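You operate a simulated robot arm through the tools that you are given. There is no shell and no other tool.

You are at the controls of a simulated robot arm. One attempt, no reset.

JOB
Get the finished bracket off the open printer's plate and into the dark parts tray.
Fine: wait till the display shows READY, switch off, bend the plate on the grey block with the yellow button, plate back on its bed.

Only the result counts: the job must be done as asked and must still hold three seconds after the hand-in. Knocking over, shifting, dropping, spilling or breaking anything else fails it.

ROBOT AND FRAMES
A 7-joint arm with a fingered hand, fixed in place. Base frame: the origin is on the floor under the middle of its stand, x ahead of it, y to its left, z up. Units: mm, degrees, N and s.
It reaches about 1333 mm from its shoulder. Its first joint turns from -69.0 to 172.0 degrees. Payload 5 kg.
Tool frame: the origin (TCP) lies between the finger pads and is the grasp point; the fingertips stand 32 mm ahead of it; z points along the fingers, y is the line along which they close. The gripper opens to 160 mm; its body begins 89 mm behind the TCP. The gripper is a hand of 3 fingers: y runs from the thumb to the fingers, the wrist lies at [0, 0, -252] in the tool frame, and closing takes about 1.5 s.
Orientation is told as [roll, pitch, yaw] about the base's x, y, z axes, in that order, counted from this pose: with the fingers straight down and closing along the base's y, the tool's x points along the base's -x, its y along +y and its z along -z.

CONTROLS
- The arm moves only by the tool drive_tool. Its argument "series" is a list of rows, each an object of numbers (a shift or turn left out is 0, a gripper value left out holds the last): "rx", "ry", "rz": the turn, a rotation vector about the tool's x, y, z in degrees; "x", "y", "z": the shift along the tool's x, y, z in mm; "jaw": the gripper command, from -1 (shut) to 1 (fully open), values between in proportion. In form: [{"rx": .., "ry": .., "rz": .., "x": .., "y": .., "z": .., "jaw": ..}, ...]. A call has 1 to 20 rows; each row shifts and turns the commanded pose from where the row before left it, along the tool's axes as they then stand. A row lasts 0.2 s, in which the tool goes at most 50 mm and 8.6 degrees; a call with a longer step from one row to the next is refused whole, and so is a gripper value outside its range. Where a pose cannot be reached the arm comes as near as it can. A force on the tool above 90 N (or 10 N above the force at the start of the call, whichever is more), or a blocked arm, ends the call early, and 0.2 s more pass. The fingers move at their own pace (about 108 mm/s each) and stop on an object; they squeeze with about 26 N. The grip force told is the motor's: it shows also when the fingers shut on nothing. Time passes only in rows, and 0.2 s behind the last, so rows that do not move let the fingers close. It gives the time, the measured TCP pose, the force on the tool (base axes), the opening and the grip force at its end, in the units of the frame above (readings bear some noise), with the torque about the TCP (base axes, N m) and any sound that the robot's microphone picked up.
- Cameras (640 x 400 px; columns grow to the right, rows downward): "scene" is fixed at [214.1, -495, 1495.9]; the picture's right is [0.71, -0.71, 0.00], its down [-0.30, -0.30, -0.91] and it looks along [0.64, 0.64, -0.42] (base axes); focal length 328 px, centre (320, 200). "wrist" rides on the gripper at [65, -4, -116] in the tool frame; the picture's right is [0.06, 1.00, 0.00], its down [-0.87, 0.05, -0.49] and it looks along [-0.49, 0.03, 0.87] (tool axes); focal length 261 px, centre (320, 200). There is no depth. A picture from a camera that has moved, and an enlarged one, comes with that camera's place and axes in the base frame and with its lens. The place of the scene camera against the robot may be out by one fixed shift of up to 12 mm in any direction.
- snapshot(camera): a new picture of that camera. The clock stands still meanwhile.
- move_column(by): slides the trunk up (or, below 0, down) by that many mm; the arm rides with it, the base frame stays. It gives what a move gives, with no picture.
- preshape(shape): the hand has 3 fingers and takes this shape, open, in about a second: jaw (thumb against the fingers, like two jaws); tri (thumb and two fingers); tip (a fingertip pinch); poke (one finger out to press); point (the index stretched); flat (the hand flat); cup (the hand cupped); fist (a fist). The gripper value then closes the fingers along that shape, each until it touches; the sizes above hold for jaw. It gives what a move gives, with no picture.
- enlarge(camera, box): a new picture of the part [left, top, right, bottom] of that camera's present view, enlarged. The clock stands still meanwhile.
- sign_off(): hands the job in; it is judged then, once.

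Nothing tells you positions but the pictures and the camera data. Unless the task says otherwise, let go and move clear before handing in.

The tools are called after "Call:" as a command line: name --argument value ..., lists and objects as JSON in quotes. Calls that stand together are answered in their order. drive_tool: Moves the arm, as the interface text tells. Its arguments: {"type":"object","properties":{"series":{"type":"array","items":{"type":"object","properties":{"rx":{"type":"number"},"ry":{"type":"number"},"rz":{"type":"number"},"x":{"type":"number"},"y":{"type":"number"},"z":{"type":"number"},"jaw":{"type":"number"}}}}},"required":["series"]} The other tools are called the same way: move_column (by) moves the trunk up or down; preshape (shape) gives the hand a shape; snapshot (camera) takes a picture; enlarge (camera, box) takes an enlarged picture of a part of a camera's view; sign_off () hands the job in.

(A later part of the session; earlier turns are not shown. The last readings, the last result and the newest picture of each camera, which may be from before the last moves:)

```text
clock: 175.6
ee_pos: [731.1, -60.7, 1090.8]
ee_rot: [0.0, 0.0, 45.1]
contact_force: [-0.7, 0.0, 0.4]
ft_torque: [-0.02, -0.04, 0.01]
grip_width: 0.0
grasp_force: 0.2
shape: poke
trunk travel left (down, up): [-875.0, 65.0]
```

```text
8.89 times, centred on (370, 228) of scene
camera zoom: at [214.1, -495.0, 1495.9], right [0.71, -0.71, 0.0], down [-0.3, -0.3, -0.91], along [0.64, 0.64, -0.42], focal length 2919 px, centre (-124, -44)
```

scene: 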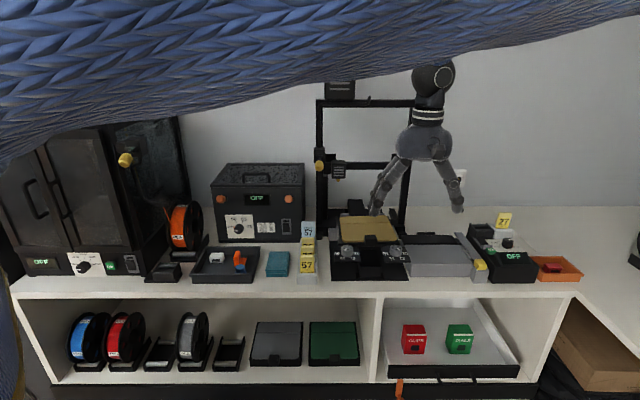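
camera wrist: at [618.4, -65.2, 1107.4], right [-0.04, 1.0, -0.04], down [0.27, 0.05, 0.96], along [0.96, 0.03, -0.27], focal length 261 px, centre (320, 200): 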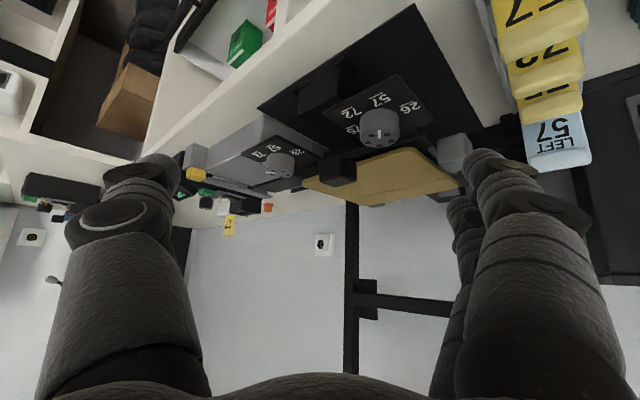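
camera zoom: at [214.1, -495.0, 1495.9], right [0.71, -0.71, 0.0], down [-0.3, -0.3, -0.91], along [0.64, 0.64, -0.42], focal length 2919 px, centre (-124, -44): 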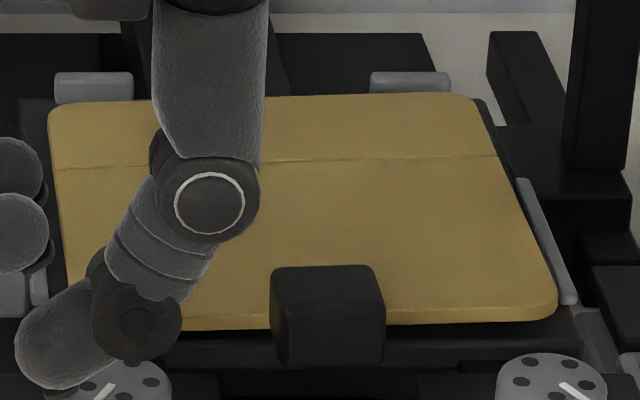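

Call:
drive_tool --series '[{"x": -28, "y": -28.4}, {"x": -28, "y": -28.4}, {"x": -28, "y": -28.4}, {"z": 20}, {"z": 20}, {"z": 15}, {"z": 8}, {}]'

Call:
enlarge --camera "scene" --box '[335, 200, 425, 270]'

Call:
snapshot --camera "wrist"

```text
clock: 177.4
ee_pos: [850.6, -60.1, 1026.7]
ee_rot: [0.0, 0.0, 45.0]
contact_force: [-0.4, 0.6, 0.1]
ft_torque: [-0.02, 0.0, 0.02]
grip_width: 0.0
grasp_force: 0.0
shape: poke
trunk travel left (down, up): [-875.0, 65.0]
```

```text
5.71 times, centred on (380, 235) of scene
camera zoom: at [214.1, -495.0, 1495.9], right [0.71, -0.71, 0.0], down [-0.3, -0.3, -0.91], along [0.64, 0.64, -0.42], focal length 1876 px, centre (-23, 0)
```

zoom: 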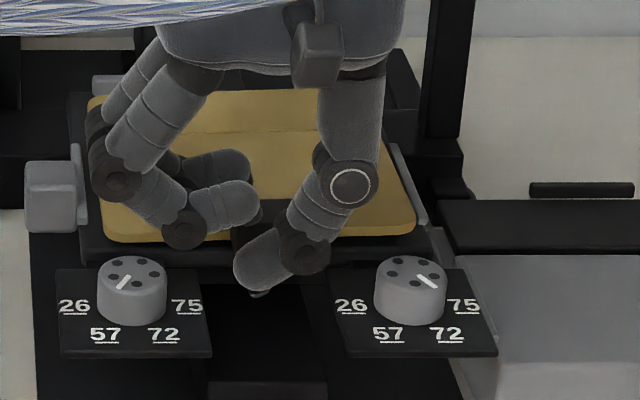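

```text
taken
camera wrist: at [806.4, -110.3, 1143.5], right [-0.75, 0.66, 0.0], down [0.58, 0.65, 0.49], along [0.33, 0.37, -0.87], focal length 261 px, centre (320, 200)
```

wrist: 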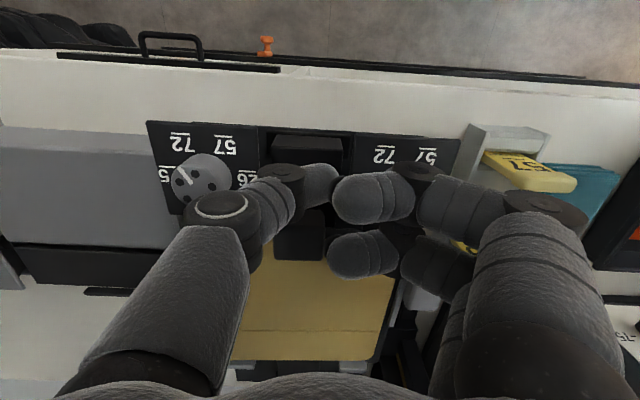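

Call:
drive_tool --series '[{"x": -5}, {"x": -4}, {"x": -3}, {}]'

Call:
drive_tool --series '[{"x": -2}, {"x": -2}, {}]'

Call:
drive_tool --series '[{"x": -1.5}, {}]'

```text
clock: 178.4
ee_pos: [858.5, -51.7, 1027.1]
ee_rot: [0.0, 0.0, 45.0]
contact_force: [-0.5, 0.9, 0.4]
ft_torque: [-0.01, -0.01, 0.0]
grip_width: 0.0
grasp_force: 0.1
shape: poke
trunk travel left (down, up): [-875.0, 65.0]
```

```text
clock: 179.2
ee_pos: [862.8, -50.1, 1026.9]
ee_rot: [0.0, 0.0, 45.0]
contact_force: [-0.4, -0.8, -0.4]
ft_torque: [0.01, 0.0, 0.0]
grip_width: 0.1
grasp_force: 0.0
shape: poke
trunk travel left (down, up): [-875.0, 65.0]
```

```text
clock: 179.8
ee_pos: [863.6, -50.3, 1027.8]
ee_rot: [-0.1, 0.0, 45.0]
contact_force: [-0.4, -0.9, 0.8]
ft_torque: [0.01, 0.0, -0.02]
grip_width: 0.0
grasp_force: 0.0
shape: poke
trunk travel left (down, up): [-875.0, 65.0]
```

Call:
drive_tool --series '[{"x": -1.5}, {}, {}]'

Call:
drive_tool --series '[{"x": -1.5}, {}, {}]'

Call:
enlarge --camera "scene" --box '[335, 205, 425, 270]'

Call:
enlarge --camera "wrist" --box '[220, 130, 420, 380]'

```text
clock: 180.6
ee_pos: [863.8, -47.6, 1026.1]
ee_rot: [0.0, 0.0, 44.9]
contact_force: [-2.0, -2.3, 0.1]
ft_torque: [-0.02, 0.04, 0.02]
grip_width: 0.2
grasp_force: 0.0
shape: poke
trunk travel left (down, up): [-875.0, 65.0]
```

```text
clock: 181.4
ee_pos: [864.9, -47.3, 1027.6]
ee_rot: [0.0, -0.1, 45.0]
contact_force: [-3.4, -2.0, 1.3]
ft_torque: [-0.01, 0.03, -0.02]
grip_width: 0.2
grasp_force: 0.0
shape: poke
trunk travel left (down, up): [-875.0, 65.0]
```

```text
6.15 times, centred on (380, 238) of scene
camera zoom: at [214.1, -495.0, 1495.9], right [0.71, -0.71, 0.0], down [-0.3, -0.3, -0.91], along [0.64, 0.64, -0.42], focal length 2021 px, centre (-49, -31)
```

zoom: 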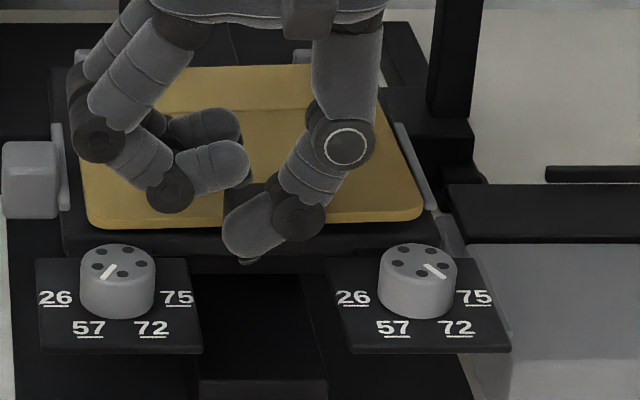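

```text
1.60 times, centred on (320, 255) of wrist
camera zoom: at [821.2, -96.4, 1143.2], right [-0.75, 0.66, 0.0], down [0.58, 0.65, 0.49], along [0.33, 0.37, -0.87], focal length 417 px, centre (320, 112)
```

zoom: 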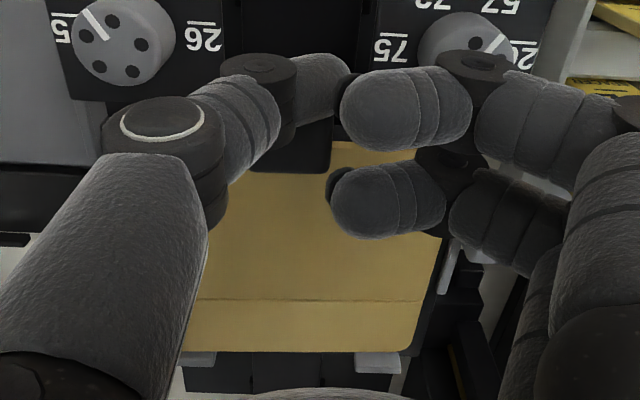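

Contact at about 4 N sideways. I'll continue in small steps and watch for the front dropping in.

Call:
drive_tool --series '[{"x": -1}, {}, {}]'

Call:
drive_tool --series '[{"x": -1}, {}, {}]'

Call:
drive_tool --series '[{"x": -1}, {}, {}]'

Call:
enlarge --camera "wrist" --box '[220, 130, 420, 380]'

```text
clock: 182.2
ee_pos: [865.6, -46.0, 1026.0]
ee_rot: [0.0, 0.0, 44.9]
contact_force: [-2.7, -2.8, 0.5]
ft_torque: [-0.03, 0.02, -0.02]
grip_width: 0.0
grasp_force: 0.1
shape: poke
trunk travel left (down, up): [-875.0, 65.0]
```

```text
clock: 183.0
ee_pos: [867.1, -44.8, 1026.1]
ee_rot: [-0.1, -0.1, 45.0]
contact_force: [-2.0, -2.8, -0.4]
ft_torque: [-0.06, 0.01, -0.01]
grip_width: 0.3
grasp_force: 0.0
shape: poke
trunk travel left (down, up): [-875.0, 65.0]
```

```text
clock: 183.8
ee_pos: [867.2, -44.0, 1026.9]
ee_rot: [0.0, -0.1, 45.1]
contact_force: [-2.6, -2.8, -0.1]
ft_torque: [-0.03, 0.01, -0.04]
grip_width: 0.0
grasp_force: 0.0
shape: poke
trunk travel left (down, up): [-875.0, 65.0]
```

```text
1.60 times, centred on (320, 255) of wrist
camera zoom: at [823.7, -93.4, 1143.1], right [-0.75, 0.66, 0.0], down [0.58, 0.65, 0.49], along [0.33, 0.37, -0.87], focal length 417 px, centre (320, 112)
```

zoom: 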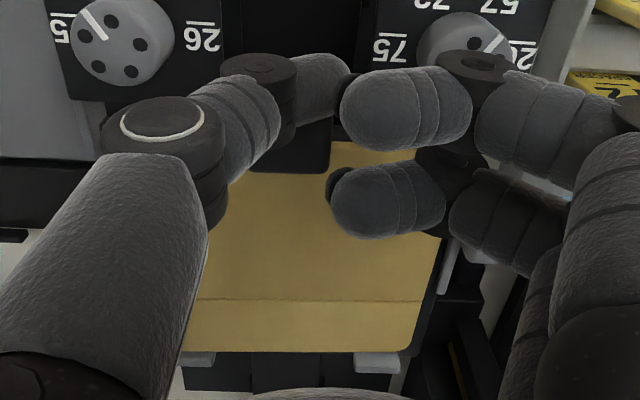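

Pushing moves the whole bed carriage along with the plate (constant ~4 N), so I must stop that. I'll back off and check how far the bed has gone.

Call:
drive_tool --series '[{"x": 5}, {"x": 10}, {"x": 10}, {"z": -20}, {"z": -30}, {"z": -30}, {}]'

Call:
enlarge --camera "scene" --box '[335, 205, 405, 250]'

Call:
enlarge --camera "scene" --box '[330, 195, 410, 285]'

```text
clock: 185.4
ee_pos: [850.7, -61.5, 1106.2]
ee_rot: [0.0, 0.0, 45.0]
contact_force: [0.2, 0.0, 0.1]
ft_torque: [-0.04, 0.0, 0.01]
grip_width: 0.0
grasp_force: 0.1
shape: poke
trunk travel left (down, up): [-875.0, 65.0]
```

```text
8.89 times, centred on (370, 228) of scene
camera zoom: at [214.1, -495.0, 1495.9], right [0.71, -0.71, 0.0], down [-0.3, -0.3, -0.91], along [0.64, 0.64, -0.42], focal length 2919 px, centre (-124, -44)
```

zoom: 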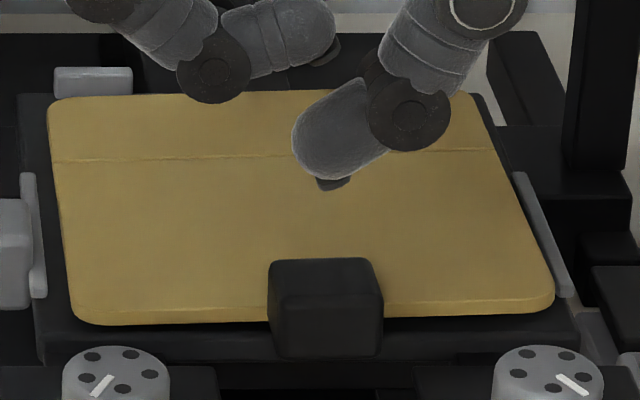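

```text
4.44 times, centred on (370, 240) of scene
camera zoom: at [214.1, -495.0, 1495.9], right [0.71, -0.71, 0.0], down [-0.3, -0.3, -0.91], along [0.64, 0.64, -0.42], focal length 1460 px, centre (98, 22)
```

zoom: 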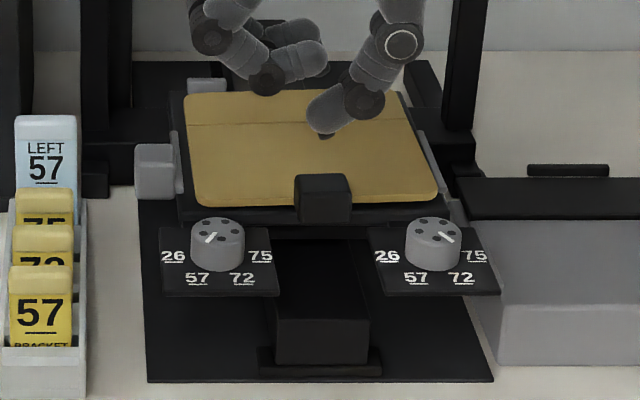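

The bed carriage is about 6 mm too far back, which I need to undo. First I'll look at the handle again and plan to take hold of it, try pulling the carriage forward, and re-seat the plate properly.

Call:
preshape --shape "jaw"

Call:
drive_tool --series '[{"x": 20, "y": -5, "z": -15}, {"x": 20, "y": -5, "z": -15}, {"x": 20, "z": -15}, {}]'

Call:
snapshot --camera "wrist"

Call:
enlarge --camera "wrist" --box '[280, 150, 360, 220]'

Call:
enlarge --camera "wrist" --box '[220, 120, 430, 300]'

```text
clock: 186.3
ee_pos: [850.3, -61.1, 1106.7]
ee_rot: [0.0, 0.0, 45.0]
contact_force: [0.1, -1.1, 0.3]
ft_torque: [0.01, 0.0, 0.0]
grip_width: 160.0
grasp_force: 0.0
shape: jaw
trunk travel left (down, up): [-875.0, 65.0]
```

```text
clock: 187.3
ee_pos: [816.0, -112.9, 1151.2]
ee_rot: [0.0, 0.1, 44.9]
contact_force: [0.6, -0.1, -0.1]
ft_torque: [-0.01, 0.03, -0.01]
grip_width: 159.8
grasp_force: 0.1
shape: jaw
trunk travel left (down, up): [-875.0, 65.0]
```

```text
taken
camera wrist: at [771.7, -161.1, 1267.6], right [-0.75, 0.66, 0.0], down [0.58, 0.65, 0.49], along [0.33, 0.37, -0.87], focal length 261 px, centre (320, 200)
```

wrist: 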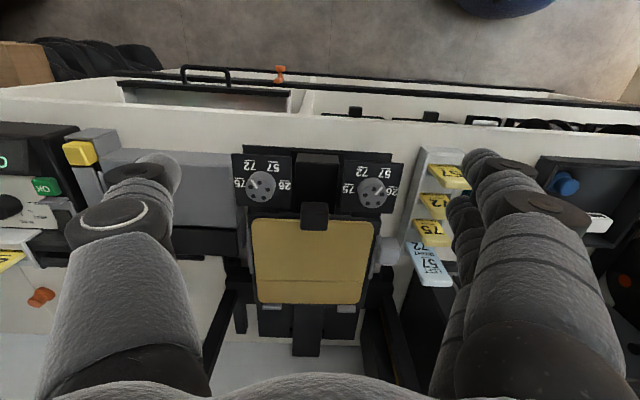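

```text
5.71 times, centred on (320, 185) of wrist
camera zoom: at [771.7, -161.1, 1267.6], right [-0.75, 0.66, 0.0], down [0.58, 0.65, 0.49], along [0.33, 0.37, -0.87], focal length 1489 px, centre (320, 286)
```

zoom: 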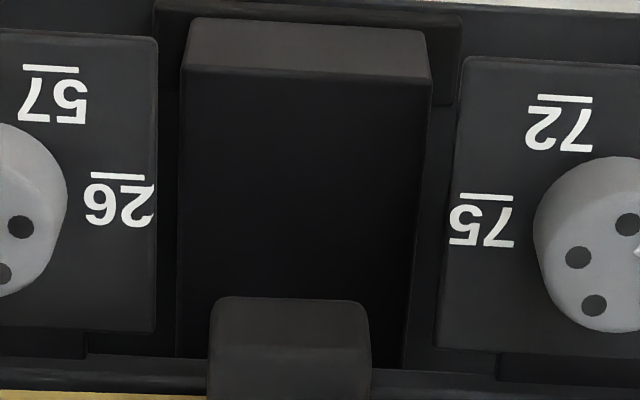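

```text
2.22 times, centred on (325, 210) of wrist
camera zoom: at [771.7, -161.1, 1267.6], right [-0.75, 0.66, 0.0], down [0.58, 0.65, 0.49], along [0.33, 0.37, -0.87], focal length 579 px, centre (309, 178)
```

zoom: 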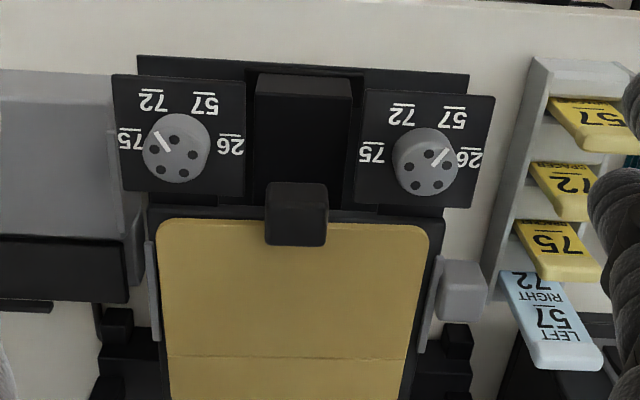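

Call:
drive_tool --series '[{"x": -26, "y": 0.5, "jaw": -0.43, "z": 10}, {"x": -26, "y": 0.5, "z": 15}, {"x": -26, "z": 15}, {"x": -26, "z": 10}, {"ry": -7.5}, {"ry": -7.5}, {"x": 5, "z": 18}, {"x": 5, "z": 18}, {"x": 3, "z": 11}, {"jaw": -0.5}, {}]'

Call:
enlarge --camera "wrist" --box '[220, 100, 420, 240]'

```text
clock: 189.7
ee_pos: [887.2, -39.5, 1051.3]
ee_rot: [0.0, -14.9, 44.9]
contact_force: [-0.4, 0.8, -0.5]
ft_torque: [-0.01, 0.04, -0.03]
grip_width: 40.5
grasp_force: 0.1
shape: jaw
trunk travel left (down, up): [-875.0, 65.0]
```

```text
2.86 times, centred on (320, 170) of wrist
camera zoom: at [823.8, -107.1, 1147.3], right [-0.75, 0.66, -0.02], down [0.46, 0.54, 0.7], along [0.47, 0.52, -0.71], focal length 745 px, centre (320, 286)
```

zoom: 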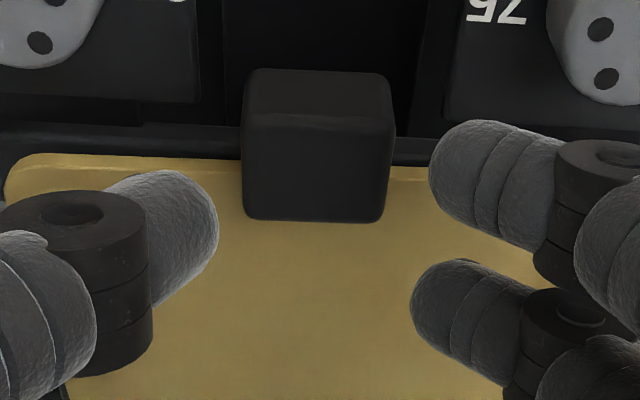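

Call:
drive_tool --series '[{"x": 0.4, "z": 7}, {"x": 1.4, "z": 7}, {"x": 1.4, "z": 6}, {"x": 1.0, "z": 4}, {"jaw": -0.53}, {}]'

Call:
drive_tool --series '[{"x": 0.5, "z": 1.93}, {}]'

Call:
drive_tool --series '[{"x": 0.4, "z": 1.45}, {}]'

Call:
enlarge --camera "wrist" --box '[220, 100, 420, 240]'

```text
clock: 191.1
ee_pos: [887.2, -37.9, 1028.4]
ee_rot: [-0.1, -14.9, 45.0]
contact_force: [0.1, -0.2, 0.8]
ft_torque: [0.0, 0.02, 0.01]
grip_width: 37.9
grasp_force: 0.1
shape: jaw
trunk travel left (down, up): [-875.0, 65.0]
```

```text
clock: 191.7
ee_pos: [888.1, -36.1, 1026.5]
ee_rot: [0.1, -14.9, 45.0]
contact_force: [-0.2, -0.5, 0.0]
ft_torque: [-0.01, -0.03, 0.02]
grip_width: 38.1
grasp_force: 0.1
shape: jaw
trunk travel left (down, up): [-875.0, 65.0]
```

```text
clock: 192.3
ee_pos: [888.2, -36.9, 1025.2]
ee_rot: [-0.1, -15.1, 44.9]
contact_force: [-0.7, -0.6, 0.4]
ft_torque: [0.02, -0.03, 0.01]
grip_width: 38.2
grasp_force: 0.1
shape: jaw
trunk travel left (down, up): [-875.0, 65.0]
```

```text
2.86 times, centred on (320, 170) of wrist
camera zoom: at [825.1, -105.2, 1120.6], right [-0.75, 0.66, -0.02], down [0.46, 0.54, 0.7], along [0.47, 0.52, -0.71], focal length 745 px, centre (320, 286)
```

zoom: 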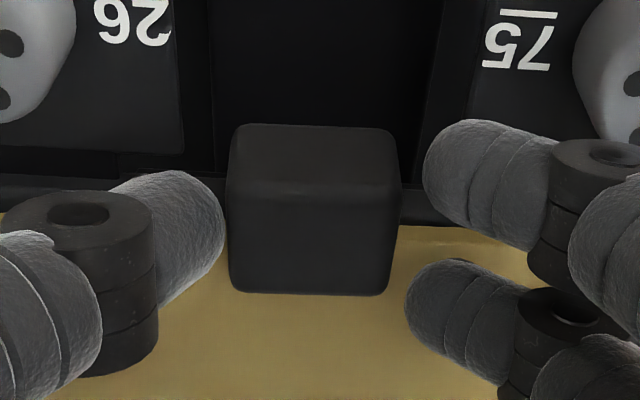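

Call:
drive_tool --series '[{"x": 0.5, "y": -1.1, "z": 1.93}, {"x": 0.5, "z": 1.93}, {}]'

Call:
drive_tool --series '[{"x": 0.4, "z": 1.45}, {}]'

Call:
drive_tool --series '[{"x": 0.4, "z": 1.45}, {}]'

```text
clock: 193.1
ee_pos: [889.9, -36.5, 1021.2]
ee_rot: [0.1, -15.1, 45.0]
contact_force: [0.1, 0.5, 1.2]
ft_torque: [0.01, 0.0, -0.01]
grip_width: 38.1
grasp_force: 0.1
shape: jaw
trunk travel left (down, up): [-875.0, 65.0]
```

```text
clock: 193.7
ee_pos: [887.8, -36.4, 1020.9]
ee_rot: [-0.1, -15.2, 45.0]
contact_force: [0.8, 2.0, 5.8]
ft_torque: [0.25, 0.05, -0.03]
grip_width: 38.4
grasp_force: 0.0
shape: jaw
trunk travel left (down, up): [-875.0, 65.0]
```

```text
clock: 194.3
ee_pos: [889.6, -37.2, 1019.4]
ee_rot: [-0.2, -15.1, 45.1]
contact_force: [1.7, 4.2, 10.9]
ft_torque: [0.46, 0.07, -0.06]
grip_width: 38.7
grasp_force: 0.0
shape: jaw
trunk travel left (down, up): [-875.0, 65.0]
```

Call:
drive_tool --series '[{"x": -0.13, "z": -0.5}, {"jaw": -0.7}, {"jaw": -1}, {"jaw": -1}, {"jaw": -1}, {"jaw": -1}, {"jaw": -1}]'

Call:
enlarge --camera "wrist" --box '[220, 100, 420, 240]'

Call:
drive_tool --series '[{"x": 0.97, "z": -0.26}, {"x": 0.97, "z": -0.26}, {}]'

Call:
drive_tool --series '[{"x": 0.97, "z": -0.26}, {"x": 0.97, "z": -0.26}, {}]'

Call:
enlarge --camera "wrist" --box '[190, 80, 430, 320]'

```text
clock: 195.9
ee_pos: [889.3, -38.7, 1019.8]
ee_rot: [0.0, -14.9, 45.0]
contact_force: [-0.3, -4.4, 3.9]
ft_torque: [-0.03, 0.07, 0.02]
grip_width: 30.2
grasp_force: 26.0
shape: jaw
trunk travel left (down, up): [-875.0, 65.0]
```

```text
2.86 times, centred on (320, 170) of wrist
camera zoom: at [825.3, -106.4, 1114.8], right [-0.75, 0.66, -0.02], down [0.46, 0.54, 0.7], along [0.47, 0.52, -0.71], focal length 745 px, centre (320, 286)
```

zoom: 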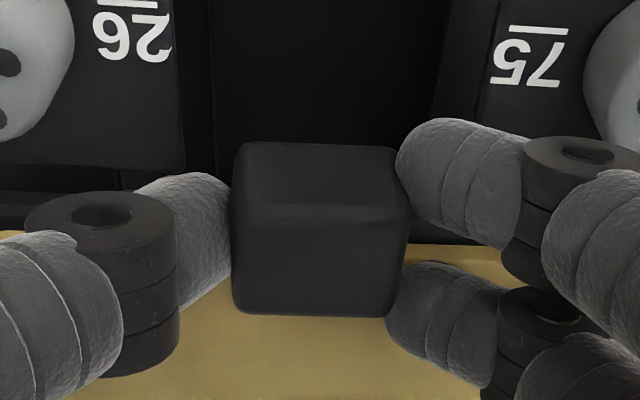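

```text
clock: 196.7
ee_pos: [887.2, -38.9, 1018.8]
ee_rot: [-0.1, -15.1, 45.0]
contact_force: [6.2, 0.7, 3.8]
ft_torque: [0.08, -0.1, -0.08]
grip_width: 29.8
grasp_force: 25.9
shape: jaw
trunk travel left (down, up): [-875.0, 65.0]
```

```text
clock: 197.5
ee_pos: [885.9, -40.7, 1019.0]
ee_rot: [0.1, -15.0, 45.1]
contact_force: [5.1, -0.1, 3.4]
ft_torque: [0.06, -0.07, -0.05]
grip_width: 30.1
grasp_force: 26.0
shape: jaw
trunk travel left (down, up): [-875.0, 65.0]
```

```text
1.67 times, centred on (310, 200) of wrist
camera zoom: at [822.8, -108.6, 1114.8], right [-0.75, 0.66, -0.02], down [0.46, 0.54, 0.7], along [0.47, 0.52, -0.71], focal length 434 px, centre (337, 200)
```

zoom: 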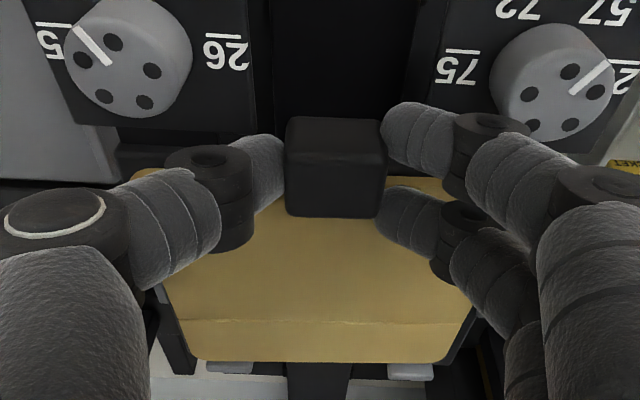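

Call:
enlarge --camera "wrist" --box '[220, 100, 420, 240]'

```text
2.86 times, centred on (320, 170) of wrist
camera zoom: at [822.8, -108.6, 1114.8], right [-0.75, 0.66, -0.02], down [0.46, 0.54, 0.7], along [0.47, 0.52, -0.71], focal length 745 px, centre (320, 286)
```

zoom: 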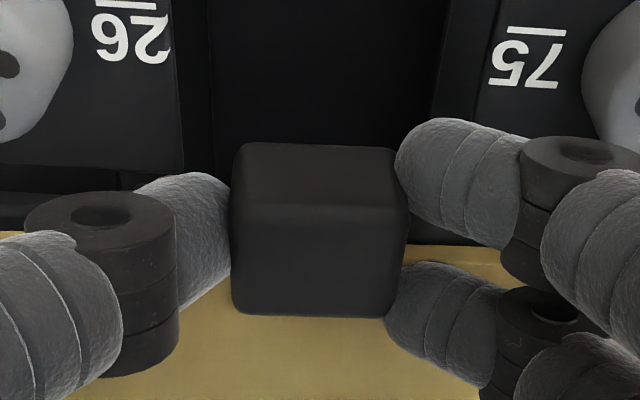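

The carriage follows when I pull by the handle. I'll pull the remaining ~2.4 mm and check the bed against its original place.

Call:
drive_tool --series '[{"x": 0.97, "z": -0.26}, {"x": 1.35, "z": -0.36}, {}]'

Call:
enlarge --camera "scene" --box '[320, 200, 420, 290]'

Call:
snapshot --camera "wrist"

```text
clock: 198.3
ee_pos: [883.9, -43.1, 1019.7]
ee_rot: [0.1, -14.9, 45.0]
contact_force: [4.2, 0.4, 3.1]
ft_torque: [0.05, -0.03, -0.06]
grip_width: 29.9
grasp_force: 25.5
shape: jaw
trunk travel left (down, up): [-875.0, 65.0]
```

```text
4.44 times, centred on (370, 245) of scene
camera zoom: at [214.1, -495.0, 1495.9], right [0.71, -0.71, 0.0], down [-0.3, -0.3, -0.91], along [0.64, 0.64, -0.42], focal length 1460 px, centre (98, 0)
```

zoom: 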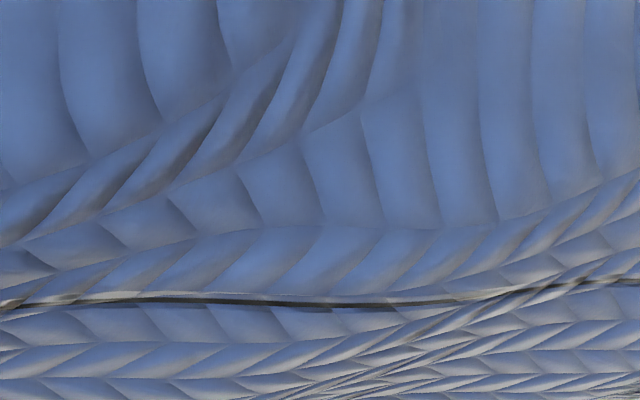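

```text
taken
camera wrist: at [820.9, -110.6, 1114.9], right [-0.75, 0.66, -0.02], down [0.46, 0.54, 0.7], along [0.47, 0.52, -0.71], focal length 261 px, centre (320, 200)
```

wrist: 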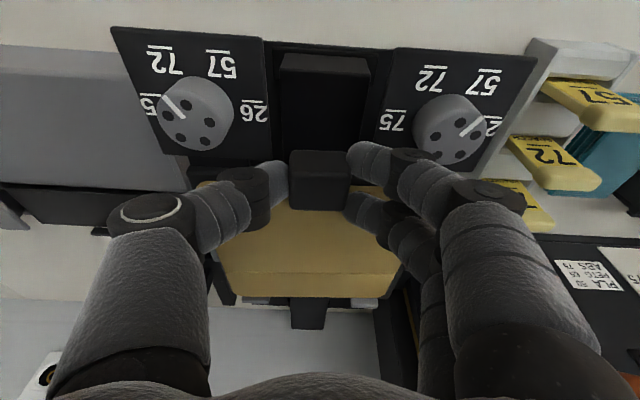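

Call:
enlarge --camera "wrist" --box '[390, 70, 510, 180]'

Call:
enlarge --camera "wrist" --box '[100, 20, 280, 170]'

```text
3.64 times, centred on (450, 125) of wrist
camera zoom: at [820.9, -110.6, 1114.9], right [-0.75, 0.66, -0.02], down [0.46, 0.54, 0.7], along [0.47, 0.52, -0.71], focal length 948 px, centre (-153, 473)
```

zoom: 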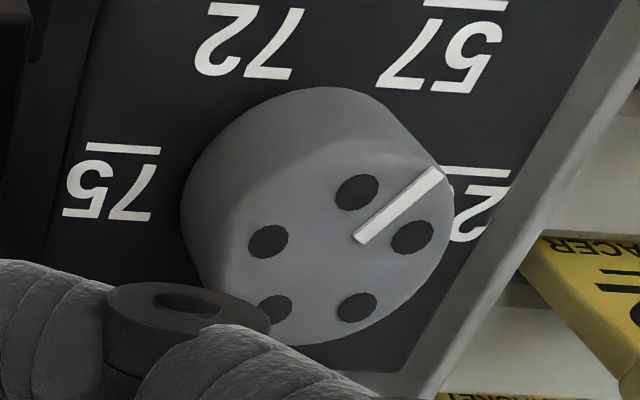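

```text
2.67 times, centred on (190, 95) of wrist
camera zoom: at [820.9, -110.6, 1114.9], right [-0.75, 0.66, -0.02], down [0.46, 0.54, 0.7], along [0.47, 0.52, -0.71], focal length 695 px, centre (667, 480)
```

zoom: 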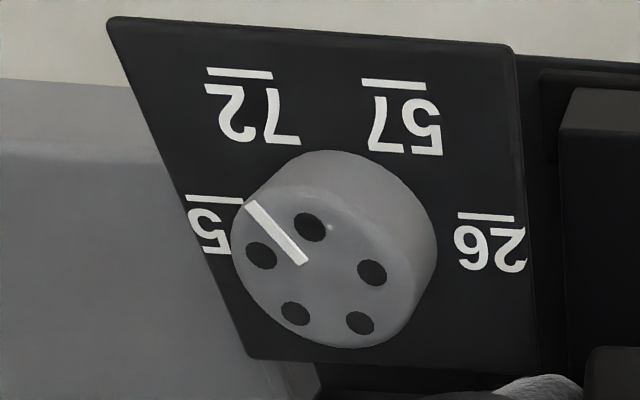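

I'll lift the plate off again, park it on the block, and inspect the bare bed to see what it must fit into.

Call:
drive_tool --series '[{"x": -0.8, "z": -2.9}, {"x": -1.6, "z": -6}, {"x": -2.6, "z": -9.66}, {"x": -3.4, "z": -12.6}, {"x": -3.4, "z": -12.6}, {"x": -2.6, "z": -9.66}, {"x": -0.8, "z": -3}]'

Call:
enlarge --camera "wrist" --box '[190, 80, 430, 320]'

```text
clock: 199.9
ee_pos: [884.9, -41.9, 1079.2]
ee_rot: [0.1, -15.1, 45.1]
contact_force: [1.0, -0.5, -0.9]
ft_torque: [-0.12, 0.08, -0.01]
grip_width: 29.4
grasp_force: 25.4
shape: jaw
trunk travel left (down, up): [-875.0, 65.0]
```

```text
1.67 times, centred on (310, 200) of wrist
camera zoom: at [821.7, -110.3, 1173.4], right [-0.75, 0.66, -0.02], down [0.46, 0.54, 0.7], along [0.47, 0.52, -0.71], focal length 434 px, centre (337, 200)
```

zoom: 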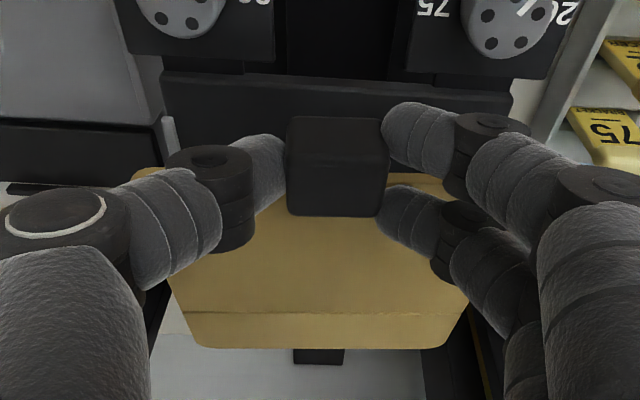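

Call:
drive_tool --series '[{"x": 9, "z": -2.4}, {"x": 14, "z": -3.75}, {"x": 14, "z": -3.75}, {"x": 11, "z": -2.95}, {"y": -10}, {"y": -20}, {"y": -26}, {"y": -26}, {"y": -26}, {"y": -26}, {"y": -26}, {"y": -20}, {"y": -14}, {"y": -8}, {"y": -3}]'

Call:
enlarge --camera "wrist" --box '[190, 80, 430, 320]'

Call:
enlarge --camera "scene" --box '[335, 205, 405, 250]'

```text
clock: 203.1
ee_pos: [994.6, -221.7, 1078.4]
ee_rot: [0.0, -15.0, 45.1]
contact_force: [0.0, -0.3, -1.6]
ft_torque: [-0.07, 0.13, -0.03]
grip_width: 29.4
grasp_force: 26.5
shape: jaw
trunk travel left (down, up): [-875.0, 65.0]
```

```text
1.67 times, centred on (310, 200) of wrist
camera zoom: at [931.4, -289.9, 1173.7], right [-0.75, 0.66, -0.02], down [0.46, 0.54, 0.7], along [0.47, 0.52, -0.71], focal length 434 px, centre (337, 200)
```

zoom: 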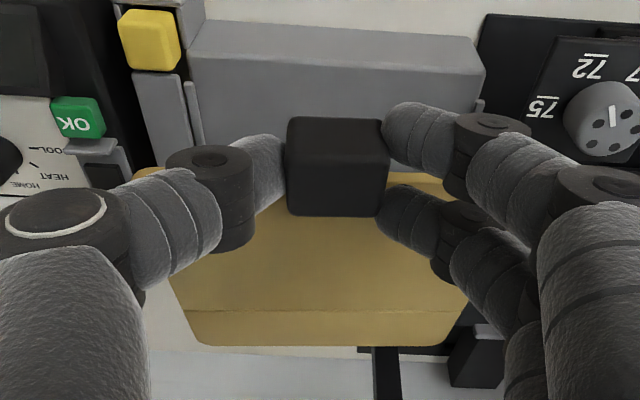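

```text
8.89 times, centred on (370, 228) of scene
camera zoom: at [214.1, -495.0, 1495.9], right [0.71, -0.71, 0.0], down [-0.3, -0.3, -0.91], along [0.64, 0.64, -0.42], focal length 2919 px, centre (-124, -44)
```

zoom: 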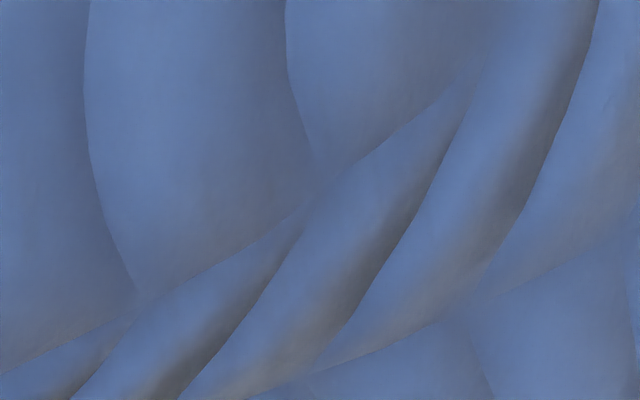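

Call:
drive_tool --series '[{"x": 3, "z": 8}, {"x": 5, "z": 16}, {"x": 5.2, "z": 17}, {"x": 5.2, "z": 17}, {"x": 4, "z": 13}, {"x": 2, "z": 6.5}, {}]'

Call:
drive_tool --series '[{"x": 1.0, "z": 3.9}, {"x": 1.0, "z": 3.9}, {"x": 0.8, "z": 2.9}, {}]'

Call:
drive_tool --series '[{"x": 0.8, "z": 2.9}, {}]'

Call:
drive_tool --series '[{"x": 0.8, "z": 2.9}, {}]'

Call:
enlarge --camera "wrist" --box '[190, 80, 430, 320]'

```text
clock: 204.7
ee_pos: [990.6, -223.9, 995.8]
ee_rot: [0.0, -15.1, 45.1]
contact_force: [-0.1, -0.1, -1.8]
ft_torque: [-0.12, 0.1, 0.0]
grip_width: 29.4
grasp_force: 25.4
shape: jaw
trunk travel left (down, up): [-875.0, 65.0]
```

```text
clock: 205.7
ee_pos: [991.6, -224.7, 986.0]
ee_rot: [-0.1, -15.1, 45.0]
contact_force: [-0.1, -0.3, -0.6]
ft_torque: [0.0, 0.07, -0.02]
grip_width: 29.4
grasp_force: 25.4
shape: jaw
trunk travel left (down, up): [-875.0, 65.0]
```

```text
clock: 206.3
ee_pos: [992.4, -225.7, 983.3]
ee_rot: [0.0, -14.9, 45.0]
contact_force: [-0.2, 0.3, -1.4]
ft_torque: [0.0, 0.05, 0.01]
grip_width: 29.5
grasp_force: 25.9
shape: jaw
trunk travel left (down, up): [-875.0, 65.0]
```

```text
clock: 206.9
ee_pos: [992.6, -225.6, 979.7]
ee_rot: [0.0, -15.1, 45.0]
contact_force: [0.5, -0.2, 0.5]
ft_torque: [0.16, 0.0, 0.04]
grip_width: 29.6
grasp_force: 26.4
shape: jaw
trunk travel left (down, up): [-875.0, 65.0]
```

```text
1.67 times, centred on (310, 200) of wrist
camera zoom: at [928.8, -293.5, 1075.4], right [-0.75, 0.66, -0.02], down [0.46, 0.54, 0.7], along [0.47, 0.52, -0.71], focal length 434 px, centre (337, 200)
```

zoom: 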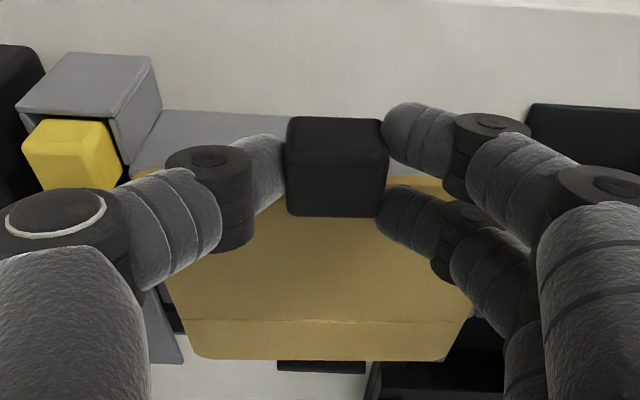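

Call:
drive_tool --series '[{"x": 0.5, "z": 1.93}, {}]'

Call:
drive_tool --series '[{"x": 0.5, "z": 1.93}, {}]'

Call:
enlarge --camera "wrist" --box '[190, 80, 430, 320]'

```text
clock: 207.5
ee_pos: [991.1, -223.8, 977.6]
ee_rot: [-0.1, -15.0, 45.0]
contact_force: [0.5, -1.1, 6.6]
ft_torque: [0.19, 0.0, 0.05]
grip_width: 29.6
grasp_force: 25.4
shape: jaw
trunk travel left (down, up): [-875.0, 65.0]
```

```text
clock: 208.1
ee_pos: [991.9, -223.5, 978.3]
ee_rot: [0.0, -15.0, 45.1]
contact_force: [1.0, -2.3, 14.7]
ft_torque: [0.22, -0.04, 0.01]
grip_width: 30.1
grasp_force: 26.0
shape: jaw
trunk travel left (down, up): [-875.0, 65.0]
```

```text
1.67 times, centred on (310, 200) of wrist
camera zoom: at [928.2, -293.3, 1073.4], right [-0.75, 0.66, -0.02], down [0.46, 0.54, 0.7], along [0.47, 0.52, -0.71], focal length 434 px, centre (337, 200)
```

zoom: 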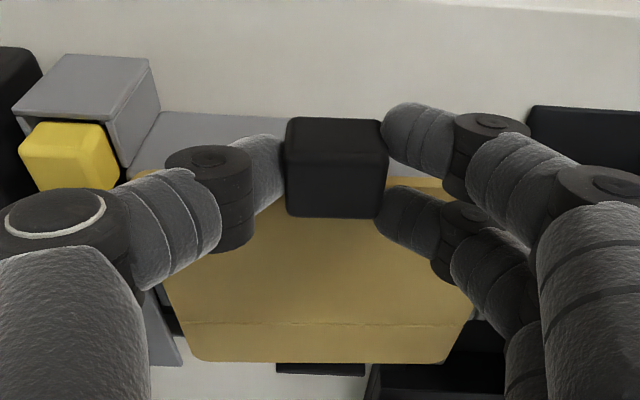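

Landed on the block (14.7 N). I'll ease off, release, and rise to inspect the bare bed.

Call:
drive_tool --series '[{"x": -0.4, "z": -1.5}, {"jaw": -0.6}, {"jaw": -0.52, "x": -0.26, "z": -1}, {"jaw": -0.44, "x": -0.26, "z": -1}, {"jaw": -0.42, "x": -0.5, "z": -2}, {"x": -1.3, "z": -4.8}, {"x": -2.6, "z": -9.7}, {"x": -5.2, "z": -19.3}, {"x": -7.8, "z": -29}, {"x": -7.8, "z": -29}, {"ry": 7.5, "jaw": 1}, {"ry": 7.5}, {"x": 30, "z": -20}, {"x": 30, "z": -20}, {}]'

Call:
snapshot --camera "scene"

Call:
enlarge --camera "scene" --box '[335, 205, 405, 250]'

Call:
enlarge --camera "scene" --box '[400, 210, 490, 285]'

```text
clock: 211.3
ee_pos: [948.7, -269.4, 1116.7]
ee_rot: [0.0, 0.1, 45.0]
contact_force: [0.1, -0.1, 0.1]
ft_torque: [-0.02, 0.02, -0.02]
grip_width: 160.0
grasp_force: 0.1
shape: jaw
trunk travel left (down, up): [-875.0, 65.0]
```

```text
taken
```

scene: 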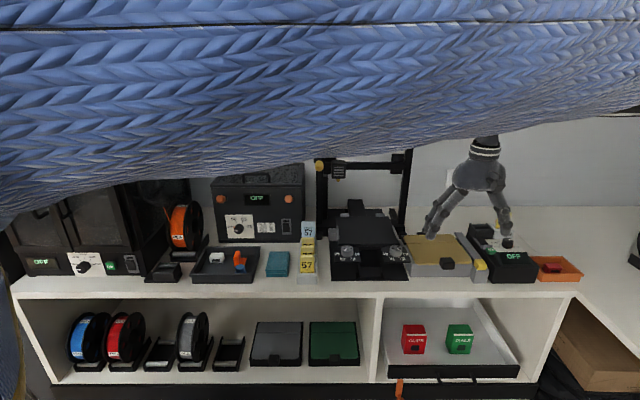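

```text
8.89 times, centred on (370, 228) of scene
camera zoom: at [214.1, -495.0, 1495.9], right [0.71, -0.71, 0.0], down [-0.3, -0.3, -0.91], along [0.64, 0.64, -0.42], focal length 2919 px, centre (-124, -44)
```

zoom: 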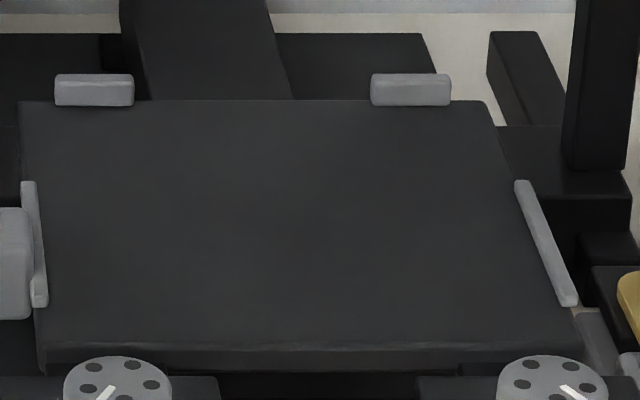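

```text
5.33 times, centred on (445, 248) of scene
camera zoom: at [214.1, -495.0, 1495.9], right [0.71, -0.71, 0.0], down [-0.3, -0.3, -0.91], along [0.64, 0.64, -0.42], focal length 1751 px, centre (-347, -53)
```

zoom: 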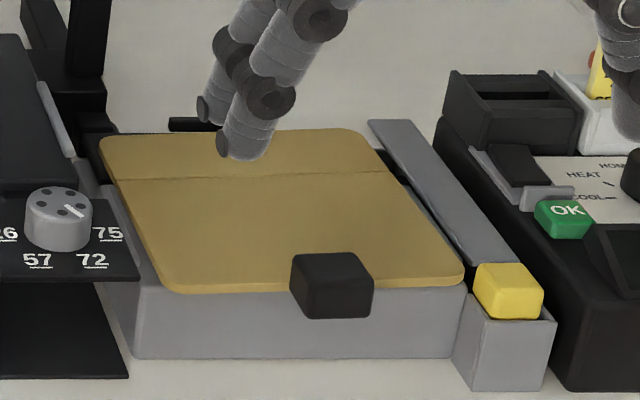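

The bed is plain and flat, and it's back within ~1.5 mm of its original place. So the problem is with the plate itself. I'll look at it on the block from a low front angle.

Call:
drive_tool --series '[{"x": 20, "z": 10}, {"ry": -7.5, "z": 10}, {"ry": -7.5}, {"ry": -7.5}, {"ry": -7.5}, {"ry": -7.5}, {"ry": -7.5}, {"x": 24, "z": 24}, {"x": 24, "z": 24}, {"x": 24, "z": 24}, {}]'

Call:
snapshot --camera "wrist"

Call:
enlarge --camera "wrist" --box '[220, 180, 420, 290]'

```text
clock: 213.7
ee_pos: [934.0, -279.6, 994.5]
ee_rot: [-0.2, -45.1, 45.0]
contact_force: [-0.1, -0.4, 0.9]
ft_torque: [-0.02, 0.02, -0.01]
grip_width: 159.9
grasp_force: 0.1
shape: jaw
trunk travel left (down, up): [-875.0, 65.0]
```

```text
taken
camera wrist: at [847.0, -372.5, 1031.0], right [-0.74, 0.67, -0.04], down [0.15, 0.23, 0.96], along [0.66, 0.7, -0.27], focal length 261 px, centre (320, 200)
```

wrist: 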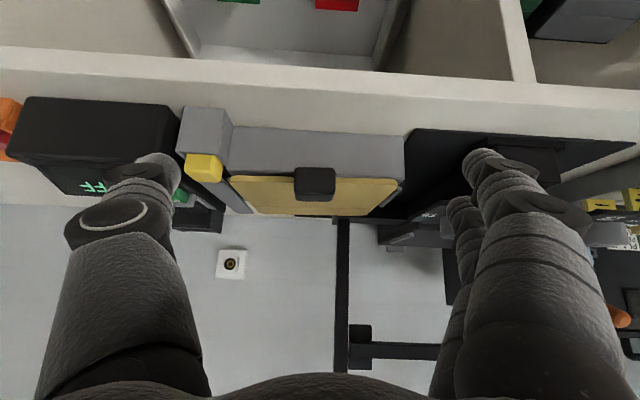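

```text
3.20 times, centred on (320, 235) of wrist
camera zoom: at [847.0, -372.5, 1031.0], right [-0.74, 0.67, -0.04], down [0.15, 0.23, 0.96], along [0.66, 0.7, -0.27], focal length 834 px, centre (320, 88)
```

zoom: 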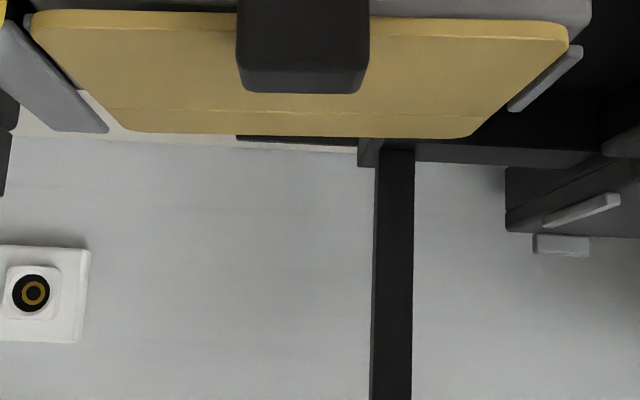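

Call:
enlarge --camera "wrist" --box '[215, 170, 315, 230]'

Call:
enlarge --camera "wrist" --box '[315, 170, 415, 230]'

```text
6.40 times, centred on (265, 200) of wrist
camera zoom: at [847.0, -372.5, 1031.0], right [-0.74, 0.67, -0.04], down [0.15, 0.23, 0.96], along [0.66, 0.7, -0.27], focal length 1668 px, centre (672, 200)
```

zoom: 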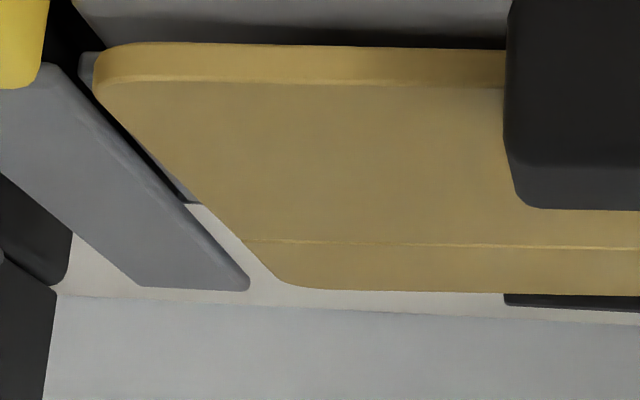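

```text
6.40 times, centred on (365, 200) of wrist
camera zoom: at [847.0, -372.5, 1031.0], right [-0.74, 0.67, -0.04], down [0.15, 0.23, 0.96], along [0.66, 0.7, -0.27], focal length 1668 px, centre (32, 200)
```

zoom: 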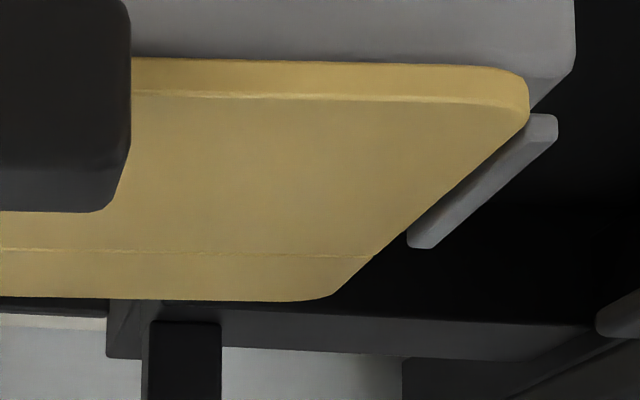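

Call:
drive_tool --series '[{"x": -25, "z": -25}, {"x": -25, "z": -25}, {"ry": 8}, {"ry": 8}, {"ry": 8}, {"ry": 8}, {"ry": 8}, {"ry": 5}, {"rz": -7.5}, {"rz": -7.5}, {"rz": -7.5}, {"rz": -7.5}, {"rz": -7.5}, {"rz": -7.5}, {"y": -35}, {"y": -35}, {"y": -30}, {}]'

Call:
drive_tool --series '[{"ry": -7.5}, {"ry": -7.5}, {"ry": -7.5}, {"ry": -7.5}, {"ry": -7.5}, {"ry": -7.5}, {"x": 20, "z": 15}, {}]'

Call:
snapshot --camera "wrist"

```text
clock: 217.5
ee_pos: [1034.5, -279.3, 1064.4]
ee_rot: [-0.1, -0.1, 90.0]
contact_force: [-0.2, 0.3, 0.0]
ft_torque: [0.02, -0.07, 0.03]
grip_width: 159.8
grasp_force: 0.0
shape: jaw
trunk travel left (down, up): [-875.0, 65.0]
```

```text
clock: 219.3
ee_pos: [1035.6, -284.3, 1040.6]
ee_rot: [-0.2, -45.1, 90.1]
contact_force: [-0.7, -0.6, 0.3]
ft_torque: [-0.01, 0.0, -0.01]
grip_width: 159.9
grasp_force: 0.0
shape: jaw
trunk travel left (down, up): [-875.0, 65.0]
```

```text
taken
camera wrist: at [1038.7, -412.6, 1076.9], right [-1.0, -0.04, -0.04], down [-0.06, 0.27, 0.96], along [-0.03, 0.96, -0.27], focal length 261 px, centre (320, 200)
```

wrist: 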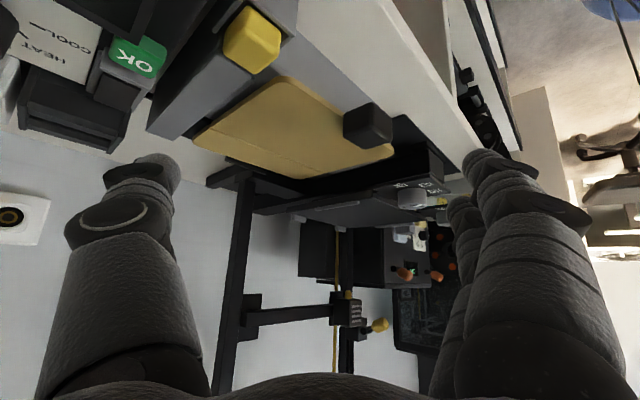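

Call:
enlarge --camera "wrist" --box '[180, 60, 300, 150]'

Call:
enlarge --camera "wrist" --box '[260, 70, 400, 190]'

```text
4.44 times, centred on (240, 105) of wrist
camera zoom: at [1038.7, -412.6, 1076.9], right [-1.0, -0.04, -0.04], down [-0.06, 0.27, 0.96], along [-0.03, 0.96, -0.27], focal length 1158 px, centre (676, 622)
```

zoom: 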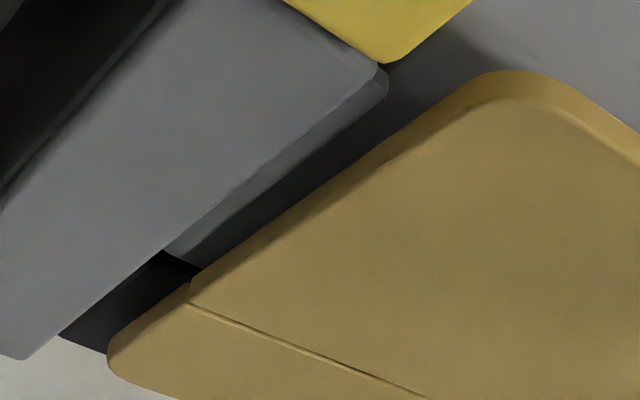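

```text
3.33 times, centred on (330, 130) of wrist
camera zoom: at [1038.7, -412.6, 1076.9], right [-1.0, -0.04, -0.04], down [-0.06, 0.27, 0.96], along [-0.03, 0.96, -0.27], focal length 869 px, centre (287, 433)
```

zoom: 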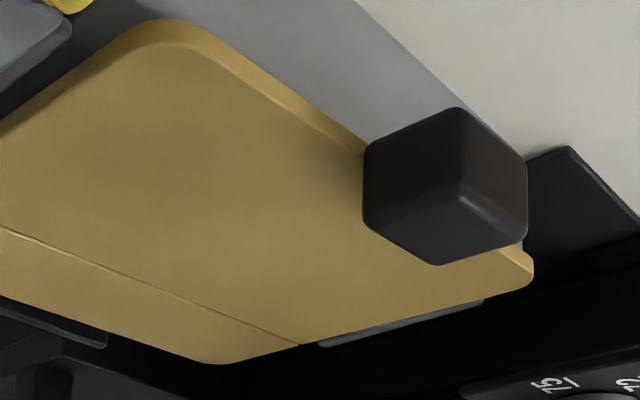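

I think the plate just keeps whatever small tilt it had when released rather than settling. I'll test that here on the block by pressing lightly on its raised right side.

Call:
drive_tool --series '[{"x": -25, "z": -25}, {"x": -20, "z": -20}, {"ry": 8}, {"ry": 8}, {"ry": 8}, {"ry": 8}, {"ry": 8}, {"ry": 5}, {"rz": 7.5}, {"rz": 7.5}, {"rz": 7.5}, {"rz": 7.5}, {"rz": 7.5}, {"rz": 7.5}, {}]'

Call:
preshape --shape "poke"

Call:
enlarge --camera "scene" --box '[400, 210, 490, 285]'

```text
clock: 222.5
ee_pos: [1034.5, -284.6, 1104.3]
ee_rot: [0.0, 0.0, 44.9]
contact_force: [0.0, 0.0, 1.2]
ft_torque: [-0.02, -0.01, 0.0]
grip_width: 159.8
grasp_force: 0.0
shape: jaw
trunk travel left (down, up): [-875.0, 65.0]
```

```text
clock: 223.4
ee_pos: [1035.7, -284.2, 1104.1]
ee_rot: [0.0, 0.0, 45.0]
contact_force: [0.3, 0.5, -1.2]
ft_torque: [0.0, -0.01, 0.0]
grip_width: 0.1
grasp_force: 0.1
shape: poke
trunk travel left (down, up): [-875.0, 65.0]
```

```text
5.33 times, centred on (445, 248) of scene
camera zoom: at [214.1, -495.0, 1495.9], right [0.71, -0.71, 0.0], down [-0.3, -0.3, -0.91], along [0.64, 0.64, -0.42], focal length 1751 px, centre (-347, -53)
```

zoom: 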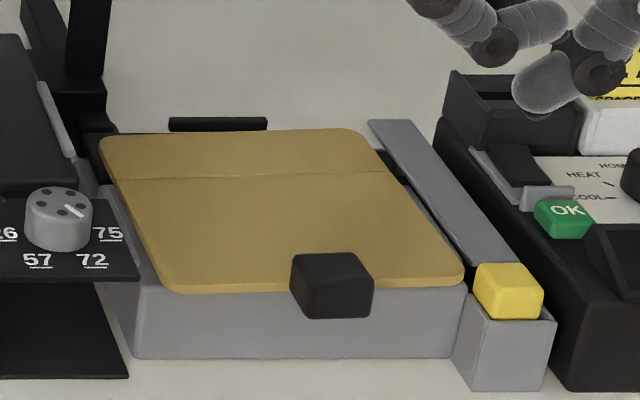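

Call:
drive_tool --series '[{"x": -20, "y": 9}, {"x": -30, "y": 10}, {"x": -29, "y": 9}, {"z": 25}, {"z": 30}, {"z": 30}, {"z": 20}, {}]'

Call:
drive_tool --series '[{"z": 2}, {"z": 2}, {}]'

Call:
drive_tool --series '[{"z": 2}, {}]'

Call:
drive_tool --series '[{"z": 2}, {}]'

```text
clock: 225.2
ee_pos: [1070.9, -208.5, 999.3]
ee_rot: [-0.1, 0.0, 45.1]
contact_force: [0.0, -0.2, 0.4]
ft_torque: [-0.02, 0.0, -0.03]
grip_width: 0.0
grasp_force: 0.0
shape: poke
trunk travel left (down, up): [-875.0, 65.0]
```

```text
clock: 226.0
ee_pos: [1071.0, -209.0, 994.7]
ee_rot: [0.0, -0.1, 45.0]
contact_force: [-0.2, -0.1, 0.0]
ft_torque: [-0.02, 0.02, 0.0]
grip_width: 0.0
grasp_force: 0.2
shape: poke
trunk travel left (down, up): [-875.0, 65.0]
```

```text
clock: 226.6
ee_pos: [1070.9, -208.5, 993.2]
ee_rot: [0.0, 0.0, 45.1]
contact_force: [0.1, 0.0, -0.6]
ft_torque: [-0.02, 0.01, -0.03]
grip_width: 0.1
grasp_force: 0.1
shape: poke
trunk travel left (down, up): [-875.0, 65.0]
```

```text
clock: 227.2
ee_pos: [1070.4, -208.0, 990.9]
ee_rot: [0.0, 0.0, 45.0]
contact_force: [-0.6, 0.6, -0.4]
ft_torque: [0.01, 0.0, -0.02]
grip_width: 0.0
grasp_force: 0.0
shape: poke
trunk travel left (down, up): [-875.0, 65.0]
```

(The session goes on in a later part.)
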